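You operate a simulated robot arm through the tools that you are given. There is no shell and no other tool. Be economical: measure what you need, move in short steps, check, and stop when the job is done.

Carry out the task below with a simulated robot arm. There is one attempt and no reset: what you move stays moved.

TASK
Take the orange cloth on the green mat and put it away on the blue mat.
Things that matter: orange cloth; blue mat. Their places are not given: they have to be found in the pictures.

It is judged by the outcome, as a careful person would: the job done as asked, and still so three seconds after it is handed in. It fails if anything else is knocked over, pushed out of place, dropped, spilled or broken.

THE ROBOT
A 6-joint arm with a two-finger parallel gripper, fixed in place. Base frame: the origin is at the foot of the arm, x ahead of it, y to its left, z up; the work surface is at about z = 0.72. Lengths are in m, angles in degrees, forces in N, time in s.
With the tool pointing down near the work surface it reaches from about 0.22 to 0.62 m from the base axis. Its first joint turns from -66.0 to 66.0 degrees. Payload 2.7 kg.
Tool frame: the origin (TCP) lies between the finger pads and is the grasp point; the fingertips stand 0.023 m ahead of it; z points along the fingers, y is the line along which they close. The gripper opens to 0.094 m. The fingers are 0.038 m wide and 0.01 m thick; the gripper's body (0.054 by 0.096 m) begins 0.039 m behind the TCP.
Orientation is told as [roll, pitch, yaw] about the base's x, y, z axes, in that order, counted from this pose: with the fingers straight down and closing along the base's y, the tool's x points along the base's -x, its y along +y and its z along -z.

THE INTERFACE
- The arm moves only by the tool play_rows. Its argument "steps" is a list of rows, each an object of numbers (a shift or turn left out is 0, a gripper value left out holds the last): "gripper": the opening, from 0 (shut) to 1 (fully open); "dx", "dy", "dz": the shift along the base's x, y, z in m; "ax", "ay", "az": the turn, a rotation vector about the base's x, y, z in degrees. In form: [{"gripper": .., "dx": .., "dy": .., "dz": .., "ax": .., "ay": .., "az": ..}, ...]. A call has 1 to 10 rows; each row shifts and turns the commanded pose from where the row before left it. A row lasts 0.2 s, in which the tool goes at most 0.05 m and 8.6 degrees; a call with a longer step from one row to the next is refused whole, and so is a gripper value outside its range. A pose out of reach is approached as far as the arm can. The call stops where the force on the tool passes 40 N (or 10 N more than at its start, if that is more) or the arm is blocked; 0.2 s more then pass. The fingers move at their own pace (about 0.045 m/s each) and stop on an object; they squeeze with about 43 N. The grip force told is the motor's: it shows also when the fingers shut on nothing. Time passes only in rows, and 0.2 s behind the last, so rows that do not move let the fingers close. It gives the time, the measured TCP pose, the force on the tool (base axes), the opening and the grip force at its end, in the units of the frame above (readings bear some noise), and new pictures: "show" is both (left out), scene, wrist or none.
- Cameras (640 x 400 px; columns grow to the right, rows downward): "scene" is fixed at [0.0609, -0.4136, 1.4011]; the picture's right is [0.89, -0.46, 0.00], its down [-0.27, -0.53, -0.80] and it looks along [0.37, 0.71, -0.60] (base axes); focal length 333 px, centre (320, 200). "wrist" rides on the gripper at [-0.039, 0, -0.044] in the tool frame; the picture's right is [0.00, -1.00, 0.00], its down [0.97, 0.00, -0.24] and it looks along [0.24, 0.00, 0.97] (tool axes); focal length 218 px, centre (320, 200).
- point_at(camera, pixels): there is no depth. For up to 12 entries [column, row, z] of the newest picture of that camera ("zoom" is the newest enlarged one), the place [x, y] in the base frame at which the ray of that pixel passes the height z, good to about 0.002 m, but the place of the scene camera against the robot may be out by one fixed shift of up to 0.012 m in any direction. No time passes.
- enlarge(camera, box): a new picture of the part [left, top, right, bottom] of that camera's present view, enlarged. No time passes.
- hand_in(): hands the job in; it is judged then, once.

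Work in short steps. Measure before you move; look again where a grasp or a placing could have gone wrong, and mend it. You have 60 turns and 120 pictures in all, the two below and enlarged ones among them. Open the gripper and draw the arm clear of the work before you hand the job in, unless the task says otherwise; then end with one line.

The tools are called after "Request:" as name(argument=value, ...) on one line, values as JSON. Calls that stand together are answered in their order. play_rows: Moves the arm, as the interface text tells. Its arguments: {"type":"object","properties":{"steps":{"type":"array"},"show":{"type":"string","enum":["both","scene","wrist","none"]}},"required":["steps"]} The other tools are called the same way: point_at (camera, pixels) gives the place at which the rays of pixels pass given heights; enlarge (camera, box) takes an enlarged picture of a part of a camera's view; hand_in () hands the job in.

At the start:

```text
t: 0.0
eef_pos: [0.3129, 0.1444, 1.0073]
orientation: [0.0, 0.0, 0.0]
force: [-0.2, -0.7, 0.5]
opening: 0.094
finger_force: 0.0
```

scene: 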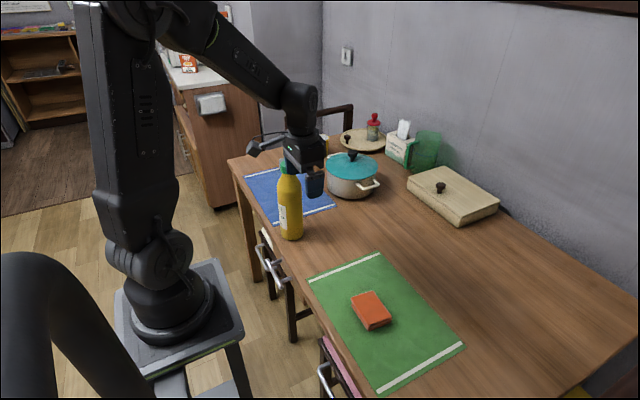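
wrist: 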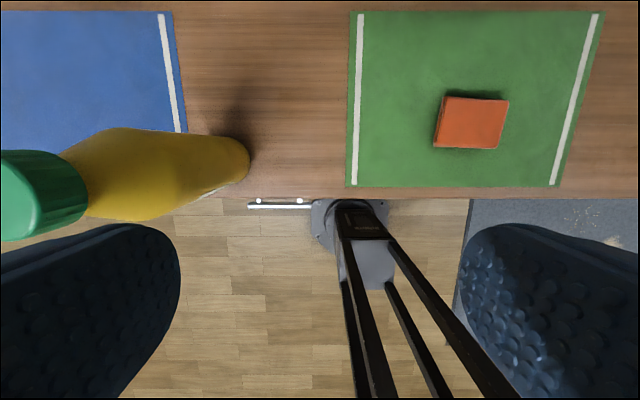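

The orange folded cloth is at about (470,122) in the wrist view, the green mat under it, the blue mat upper left behind the yellow bottle. I measure these and take closer looks.

Request:
point_at(camera="wrist", pixels=[[447, 97, 0.745], [508, 101, 0.745], [498, 149, 0.745], [434, 146, 0.745], [350, 12, 0.72], [347, 187, 0.72], [603, 12, 0.72], [560, 187, 0.72], [172, 12, 0.72], [186, 130, 0.72], [248, 160, 0.75]])

Request:
point_at(camera="scene", pixels=[[351, 297, 0.745], [376, 291, 0.745], [391, 316, 0.745], [368, 326, 0.745], [245, 177, 0.72], [335, 205, 0.72], [280, 227, 0.72], [292, 240, 0.72], [285, 167, 0.9], [352, 197, 0.72], [327, 180, 0.78], [378, 184, 0.78]])

Request:
enlarge(camera="scene", box=[220, 120, 420, 245])

Request:
enlarge(camera="scene", box=[300, 240, 460, 340])

```text
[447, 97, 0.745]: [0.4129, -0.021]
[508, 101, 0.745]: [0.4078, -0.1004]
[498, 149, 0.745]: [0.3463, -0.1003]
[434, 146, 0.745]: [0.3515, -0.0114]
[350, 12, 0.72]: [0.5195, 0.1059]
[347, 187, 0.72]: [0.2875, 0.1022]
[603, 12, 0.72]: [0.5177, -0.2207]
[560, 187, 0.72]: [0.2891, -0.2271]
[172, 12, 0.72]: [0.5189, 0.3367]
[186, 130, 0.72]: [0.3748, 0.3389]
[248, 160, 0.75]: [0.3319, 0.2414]
```

```text
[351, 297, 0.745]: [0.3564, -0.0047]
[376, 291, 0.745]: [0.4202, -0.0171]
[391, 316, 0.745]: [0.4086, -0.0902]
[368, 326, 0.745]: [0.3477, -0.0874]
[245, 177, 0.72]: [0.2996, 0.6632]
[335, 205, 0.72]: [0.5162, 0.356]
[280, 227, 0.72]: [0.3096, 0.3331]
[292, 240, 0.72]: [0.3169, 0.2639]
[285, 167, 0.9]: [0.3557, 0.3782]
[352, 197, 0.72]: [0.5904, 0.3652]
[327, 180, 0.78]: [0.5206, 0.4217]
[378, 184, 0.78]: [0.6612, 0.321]
```

```text
3.20 times, centred on (320, 182) of scene
```

zoom: 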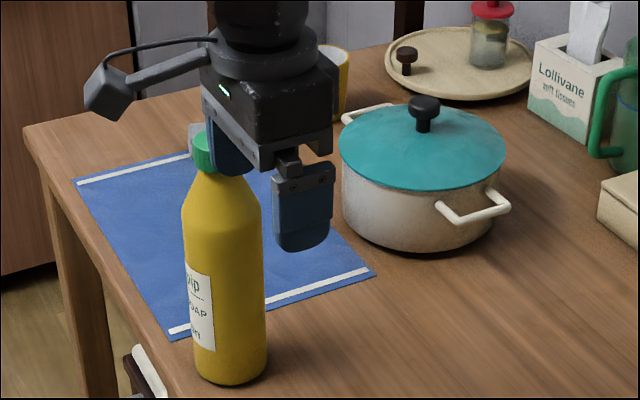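

```text
4.00 times, centred on (380, 290) of scene
```

zoom: 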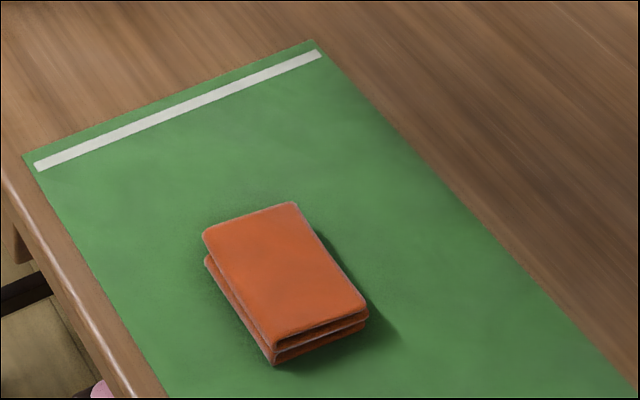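

The cloth is centred near (0.38,-0.057), about 0.062 m wide along x and 0.085 m along y, with its long axis turned about 6°. The blue mat spans x 0.30–0.52, y 0.34–0.66, and the bottle stands near (0.33,0.275). I move above the cloth with yaw +84 so the fingers close across the short side.

Request:
play_rows(steps=[{"gripper": 1, "dx": 0.0067, "dy": -0.0202, "az": 8.4}, {"dx": 0.0067, "dy": -0.0202, "az": 8.4}, {"dx": 0.0067, "dy": -0.0202, "az": 8.4}, {"dx": 0.0067, "dy": -0.0202, "az": 8.4}, {"dx": 0.0067, "dy": -0.0202, "az": 8.4}, {"dx": 0.0067, "dy": -0.0202, "az": 8.4}, {"dx": 0.0067, "dy": -0.0202, "az": 8.4}, {"dx": 0.0067, "dy": -0.0202, "az": 8.4}, {"dx": 0.0067, "dy": -0.0202, "az": 8.4}, {"dx": 0.0067, "dy": -0.0202, "az": 8.4}])

Request:
play_rows(steps=[{"dz": -0.04}, {"dz": -0.04}, {"dz": -0.04}, {}])

```text
t: 2.2
eef_pos: [0.3787, -0.0577, 1.0079]
orientation: [0.1, 0.0, 84.1]
force: [0.1, 0.1, -0.3]
opening: 0.0941
finger_force: 0.1
```

scene: 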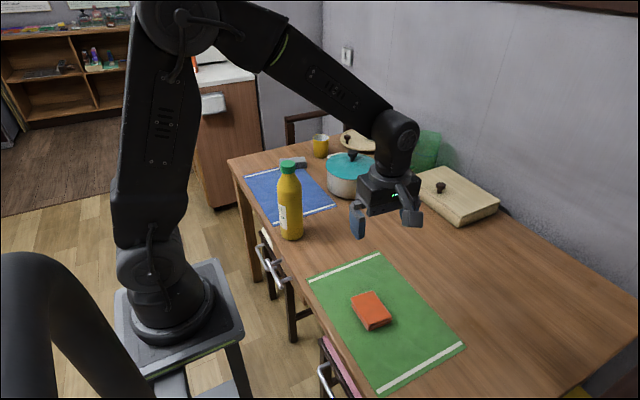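
wrist: 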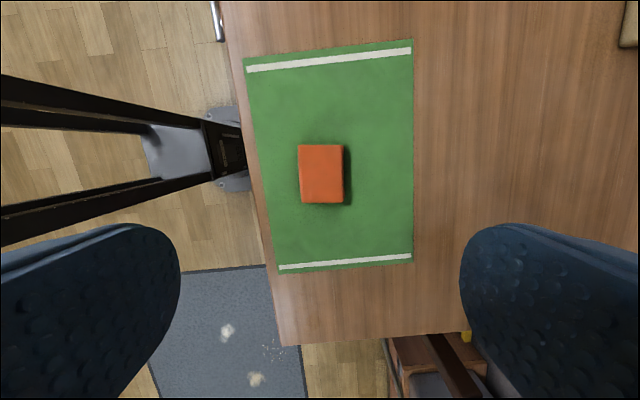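

```text
t: 3.2
eef_pos: [0.3792, -0.0587, 0.8891]
orientation: [0.0, 0.0, 84.1]
force: [-0.3, 0.0, -0.5]
opening: 0.0941
finger_force: 0.1
```

scene: 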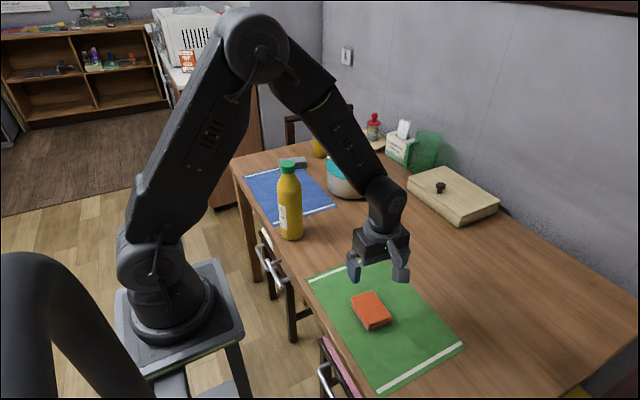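
wrist: 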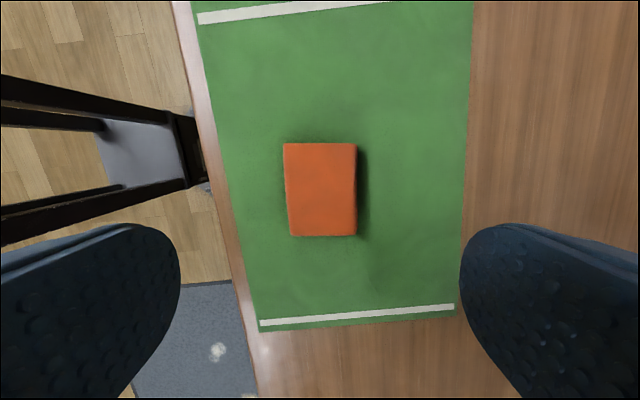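

Now the gripper no longer hides the blue mat's far edge, and something grey shows at (292,162). I look at it, and locate the cloth's corners again.

Request:
enlarge(camera="scene", box=[220, 120, 380, 245])

Request:
point_at(camera="wrist", pixels=[[283, 143, 0.745], [356, 143, 0.745], [357, 236, 0.745], [291, 236, 0.745], [283, 143, 0.755], [356, 143, 0.755], [357, 236, 0.755], [291, 236, 0.755]])

Request:
point_at(camera="scene", pixels=[[280, 163, 0.72], [293, 170, 0.72], [306, 167, 0.72], [292, 157, 0.74], [302, 168, 0.72]])

```text
3.20 times, centred on (300, 182) of scene
```

zoom: 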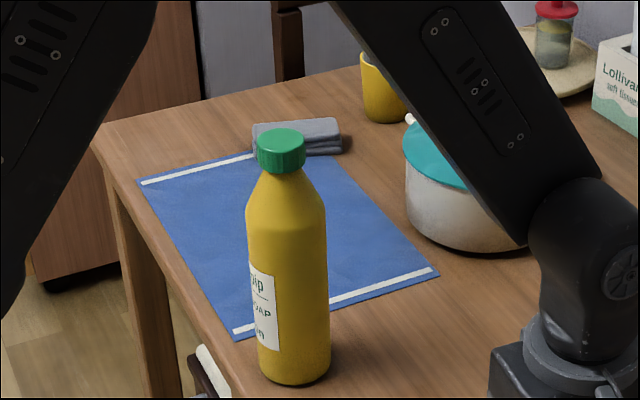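

```text
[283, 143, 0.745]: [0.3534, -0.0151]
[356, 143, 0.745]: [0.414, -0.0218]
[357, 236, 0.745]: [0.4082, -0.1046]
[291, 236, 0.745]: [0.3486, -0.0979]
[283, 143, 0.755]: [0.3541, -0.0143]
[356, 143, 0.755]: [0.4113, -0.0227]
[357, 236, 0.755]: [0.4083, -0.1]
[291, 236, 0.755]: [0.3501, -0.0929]
```

```text
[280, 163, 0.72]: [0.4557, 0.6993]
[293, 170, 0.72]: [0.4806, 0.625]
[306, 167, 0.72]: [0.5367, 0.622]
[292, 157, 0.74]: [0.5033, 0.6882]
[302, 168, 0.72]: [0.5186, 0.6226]
```

The grey cloth lies past the far edge of the mat (y > 0.62), clear of my target. The fingers are centred on the orange cloth, so I go straight down to TCP z ≈ 0.75.

Request:
play_rows(steps=[{"dx": 0.002, "dz": -0.035}, {"dz": -0.035}, {"dz": -0.03}, {"dz": -0.02}, {"dz": -0.012}, {"dz": -0.006}, {}])

```text
t: 4.8
eef_pos: [0.3806, -0.0598, 0.7496]
orientation: [0.0, 0.1, 84.1]
force: [0.0, -1.0, -0.3]
opening: 0.0942
finger_force: 0.1
```

scene: 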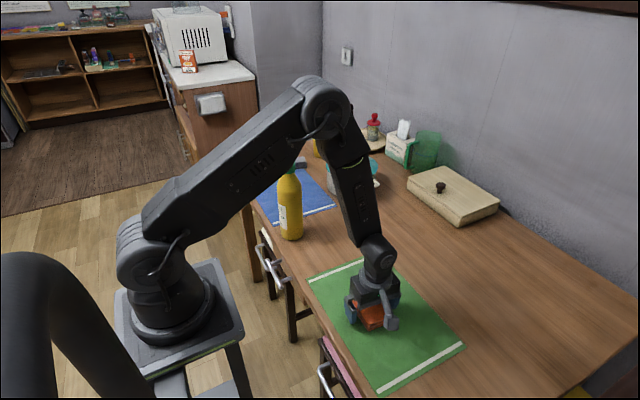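
wrist: 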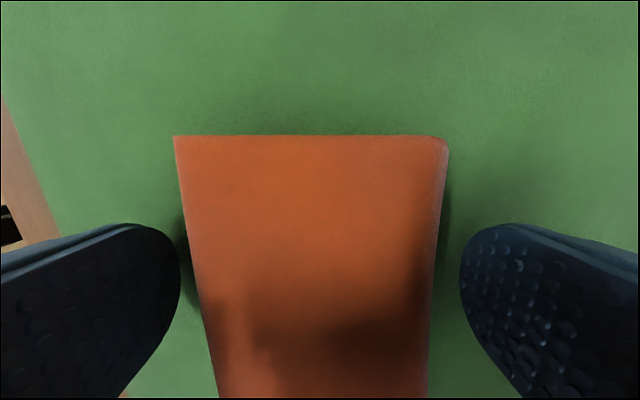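

The cloth sits between the fingers with room on both sides. I close and lift a little.

Request:
play_rows(steps=[{"gripper": 0.4}, {"gripper": 0.4}, {"gripper": 0.4}, {"gripper": 0.4}, {"gripper": 0.4}])

```text
t: 6.0
eef_pos: [0.382, -0.0586, 0.7512]
orientation: [0.2, 0.0, 84.1]
force: [0.4, -0.4, 0.6]
opening: 0.0641
finger_force: 42.7
```

scene: 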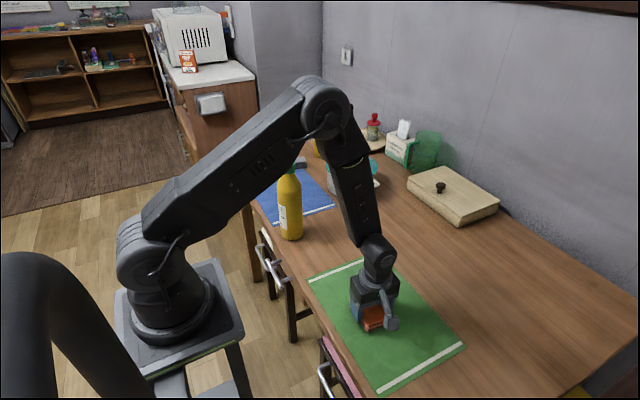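
wrist: 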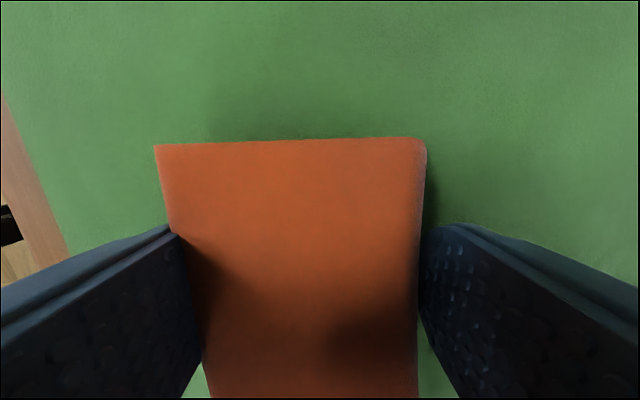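

The fingers have closed on the cloth at 0.064 m with 43 N. I lift it gently.

Request:
play_rows(steps=[{"gripper": 0.4, "dz": 0.02}, {"dz": 0.03}, {"dz": 0.04}, {"dz": 0.04}, {"dz": 0.04}, {"dz": 0.04}, {"dz": 0.04}, {"dz": 0.04}, {"dz": 0.03}])

```text
t: 8.0
eef_pos: [0.3827, -0.0582, 1.0707]
orientation: [0.2, 0.0, 84.0]
force: [-0.6, -0.8, -0.5]
opening: 0.0636
finger_force: 42.9
```

scene: 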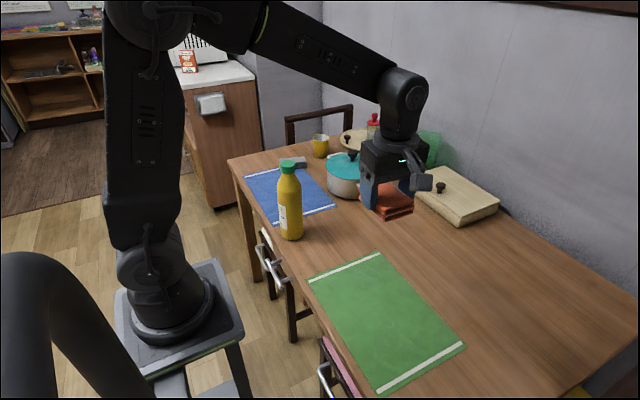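
wrist: 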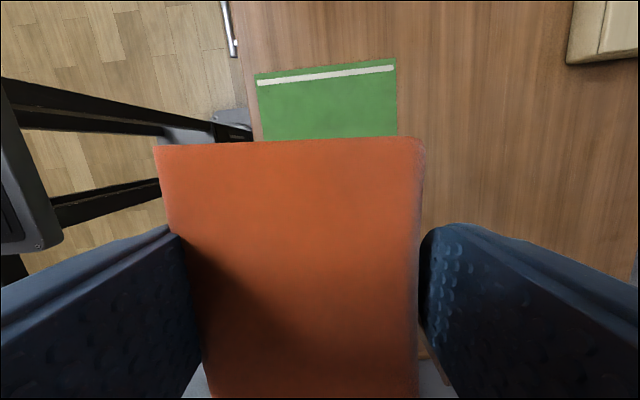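

The cloth is held and lifted clean. I carry it over at z ≈ 1.10, swinging outside the bottle, and turn it 6° so it lies square to the mat.

Request:
play_rows(steps=[{"dx": 0.006, "dy": 0.04, "dz": 0.01}, {"dx": 0.006, "dy": 0.04, "dz": 0.01}, {"dx": 0.006, "dy": 0.04, "dz": 0.01}, {"dx": 0.006, "dy": 0.04, "az": 2}, {"dx": 0.006, "dy": 0.04, "az": 2}, {"dx": 0.006, "dy": 0.04, "az": 2}, {"dx": 0.006, "dy": 0.04}, {"dy": 0.04}])

Request:
play_rows(steps=[{"dx": -0.005, "dy": 0.035}, {"dx": -0.01, "dy": 0.035}, {"dx": -0.01, "dy": 0.035}, {"dx": -0.012, "dy": 0.035}, {"dx": -0.013, "dy": 0.035}, {"dx": -0.014, "dy": 0.038}, {}])

```text
t: 9.8
eef_pos: [0.422, 0.2604, 1.1001]
orientation: [0.1, -0.1, 90.0]
force: [0.1, -0.1, -0.3]
opening: 0.0639
finger_force: 42.9
```

scene: 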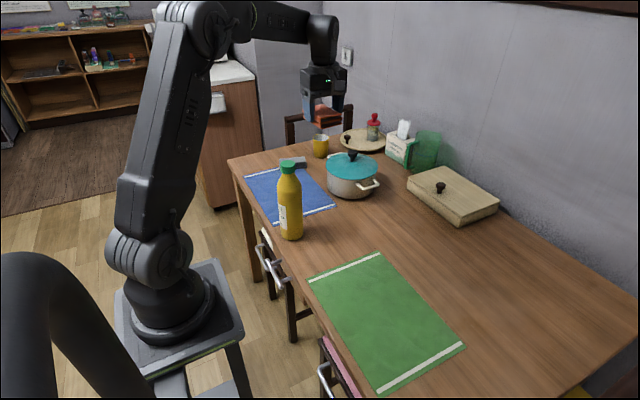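
wrist: 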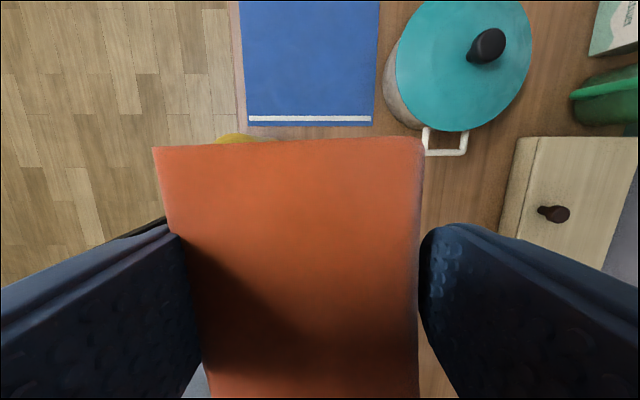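

```text
t: 11.4
eef_pos: [0.3592, 0.4754, 1.0994]
orientation: [0.2, 0.1, 90.0]
force: [0.0, -0.2, -1.0]
opening: 0.064
finger_force: 42.9
```

scene: 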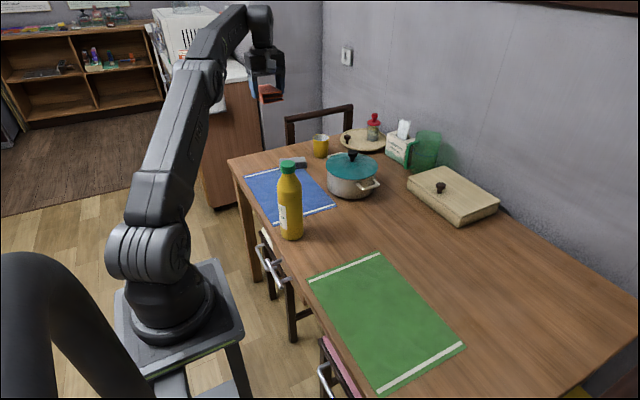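
wrist: 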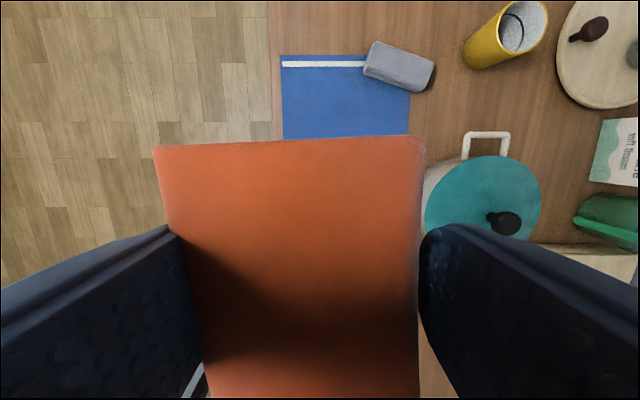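

The wrist view shows the mat's far edge at row 55 with the grey cloth on its corner. I measure these for a precise target.

Request:
point_at(camera="wrist", pixels=[[282, 56, 0.722], [283, 136, 0.722], [409, 134, 0.722], [363, 72, 0.74], [415, 92, 0.74], [425, 200, 0.8], [430, 160, 0.8]])

```text
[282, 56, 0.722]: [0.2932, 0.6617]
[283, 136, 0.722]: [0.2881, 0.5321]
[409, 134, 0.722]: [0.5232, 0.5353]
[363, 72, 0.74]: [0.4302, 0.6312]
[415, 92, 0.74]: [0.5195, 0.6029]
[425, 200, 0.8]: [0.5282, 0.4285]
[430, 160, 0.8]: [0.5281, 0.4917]
```

The mat spans x 0.29–0.52, y 0.335–0.66, and a target of (0.37,0.475) is well inside it and clear of the pot and the grey cloth. I descend partway and check the forearm's clearance from the bottle.

Request:
play_rows(steps=[{"dx": 0.005, "dz": -0.035}, {"dx": 0.005, "dz": -0.035}, {"dz": -0.035}, {"dz": -0.035}, {"dz": -0.035}, {}])

```text
t: 12.8
eef_pos: [0.3696, 0.4731, 0.9255]
orientation: [0.0, 0.0, 89.9]
force: [0.4, -0.5, 0.1]
opening: 0.0639
finger_force: 42.7
```

scene: 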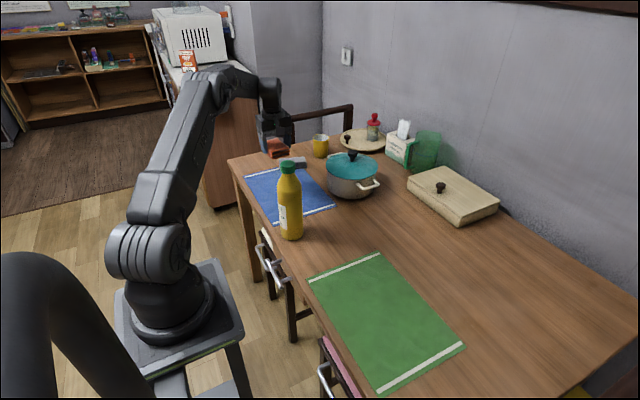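
wrist: 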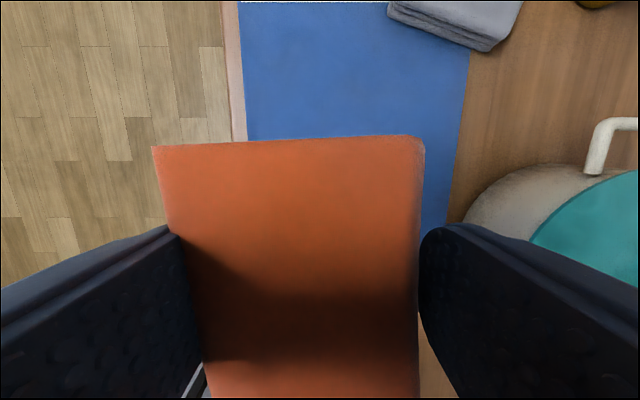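

The forearm is well clear of the bottle. I continue down to about 0.79 and check again.

Request:
play_rows(steps=[{"dz": -0.035}, {"dz": -0.035}, {"dz": -0.035}, {"dz": -0.03}, {}])

```text
t: 14.0
eef_pos: [0.3703, 0.474, 0.7894]
orientation: [0.0, -0.1, 90.0]
force: [0.7, -0.4, -0.3]
opening: 0.0636
finger_force: 43.1
```

scene: 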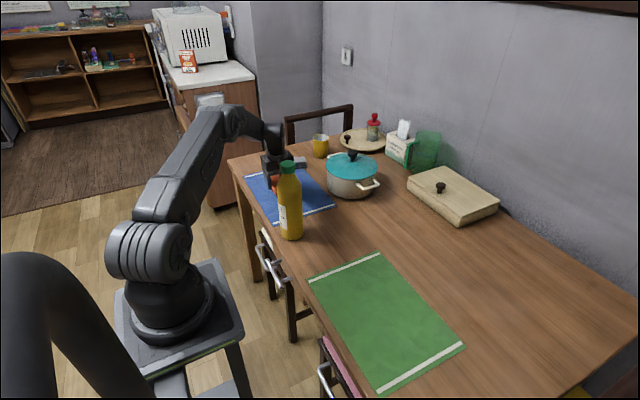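
wrist: 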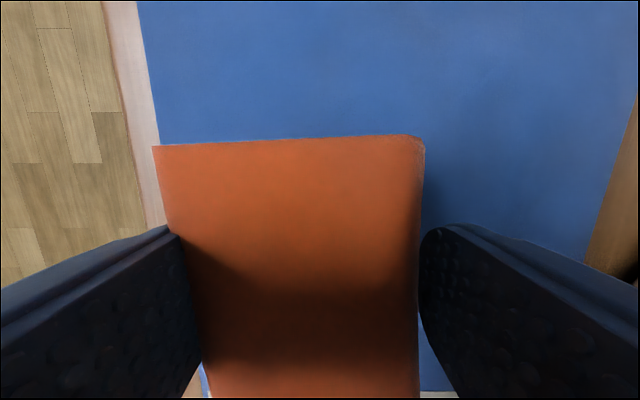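

Still clear, with the cloth over the mat. I lower to z ≈ 0.752 and stop there.

Request:
play_rows(steps=[{"dx": 0.005, "dz": -0.015}, {"dx": 0.003, "dz": -0.012}, {"dz": -0.006}, {"dz": -0.004}, {}])

```text
t: 15.2
eef_pos: [0.3779, 0.4751, 0.7531]
orientation: [0.1, 0.1, 90.1]
force: [0.2, 1.2, 0.4]
opening: 0.0641
finger_force: 42.6
```

scene: 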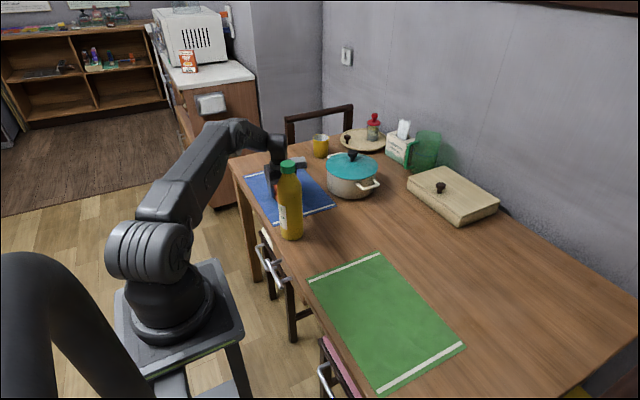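
wrist: 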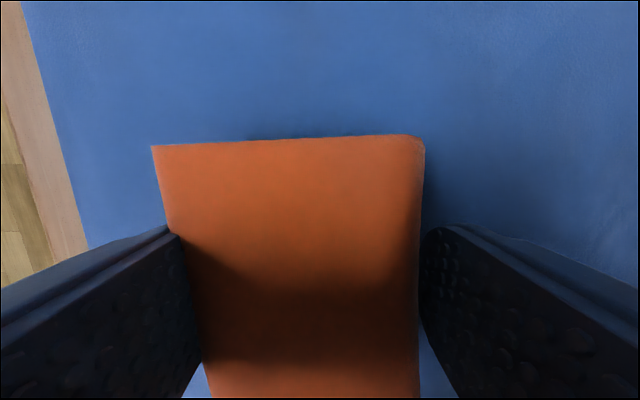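

The cloth is within 2 mm of the mat. I go down that last bit, then open and rise straight up.

Request:
play_rows(steps=[{"dz": -0.0015}, {"gripper": 0.8}, {"gripper": 0.95}, {"gripper": 0.95}, {"gripper": 0.95}, {"gripper": 0.95}])

Request:
play_rows(steps=[{"dz": 0.02}, {"dz": 0.03}, {"dz": 0.04}, {"dz": 0.04}, {"dz": 0.04}, {"dz": 0.04}, {"dz": 0.04}, {"dz": 0.04}, {"dz": 0.04}, {"dz": 0.02}])

```text
t: 16.6
eef_pos: [0.3775, 0.4747, 0.7503]
orientation: [0.0, 0.0, 90.0]
force: [0.4, 0.0, 0.5]
opening: 0.0892
finger_force: 0.0
```

scene: 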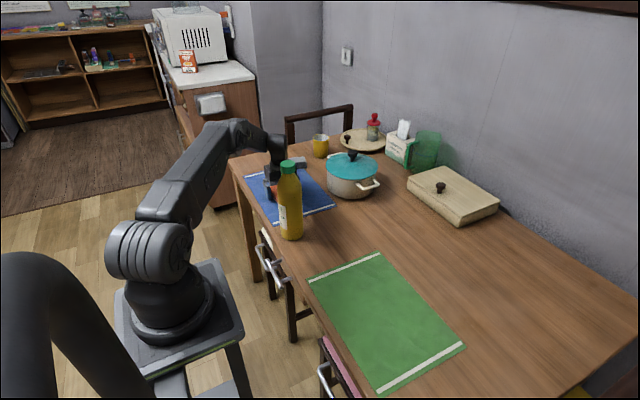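
wrist: 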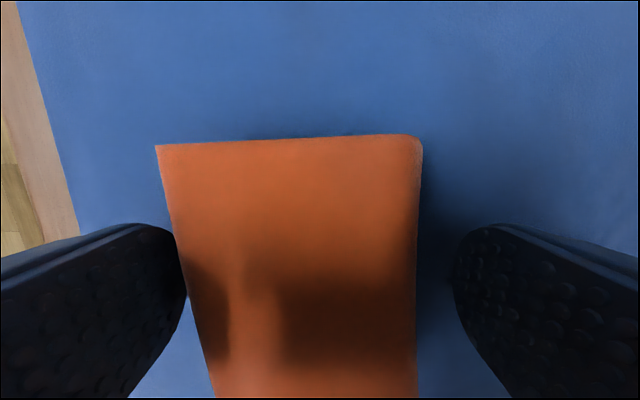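

```text
t: 18.8
eef_pos: [0.3748, 0.4736, 1.1004]
orientation: [0.1, 0.1, 90.0]
force: [-0.1, 0.2, 0.3]
opening: 0.0894
finger_force: 0.1
out of reach, approached as far as the arm can: row 10
```

scene: 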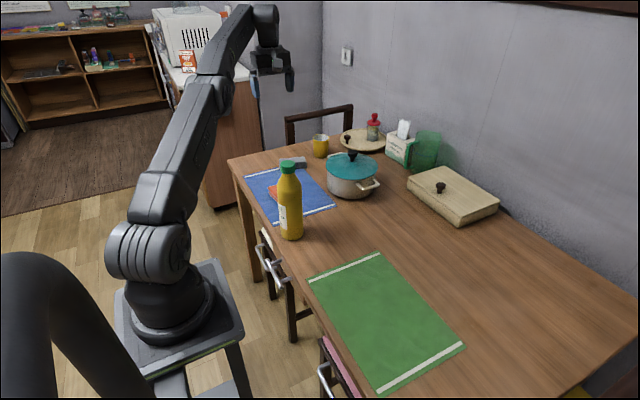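
wrist: 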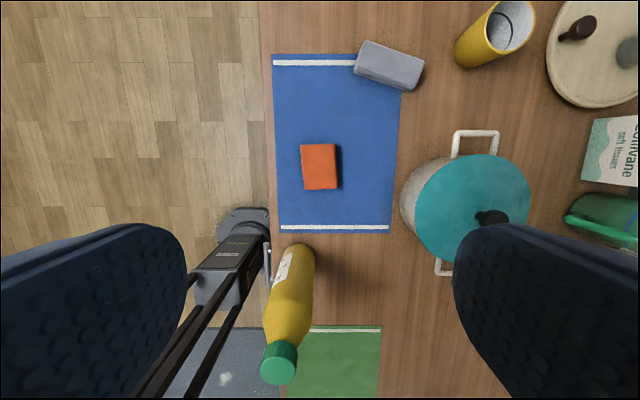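

The wrist view shows the cloth lying flat on the blue mat at (320,166), wholly inside it. Everything else is where it was, and the open gripper is 0.35 m above, so I hand in.

Request:
hand_in()

```text
The job is handed in.
```

The orange cloth now lies flat on the blue mat, nothing else was moved, and the arm is clear with its gripper open.
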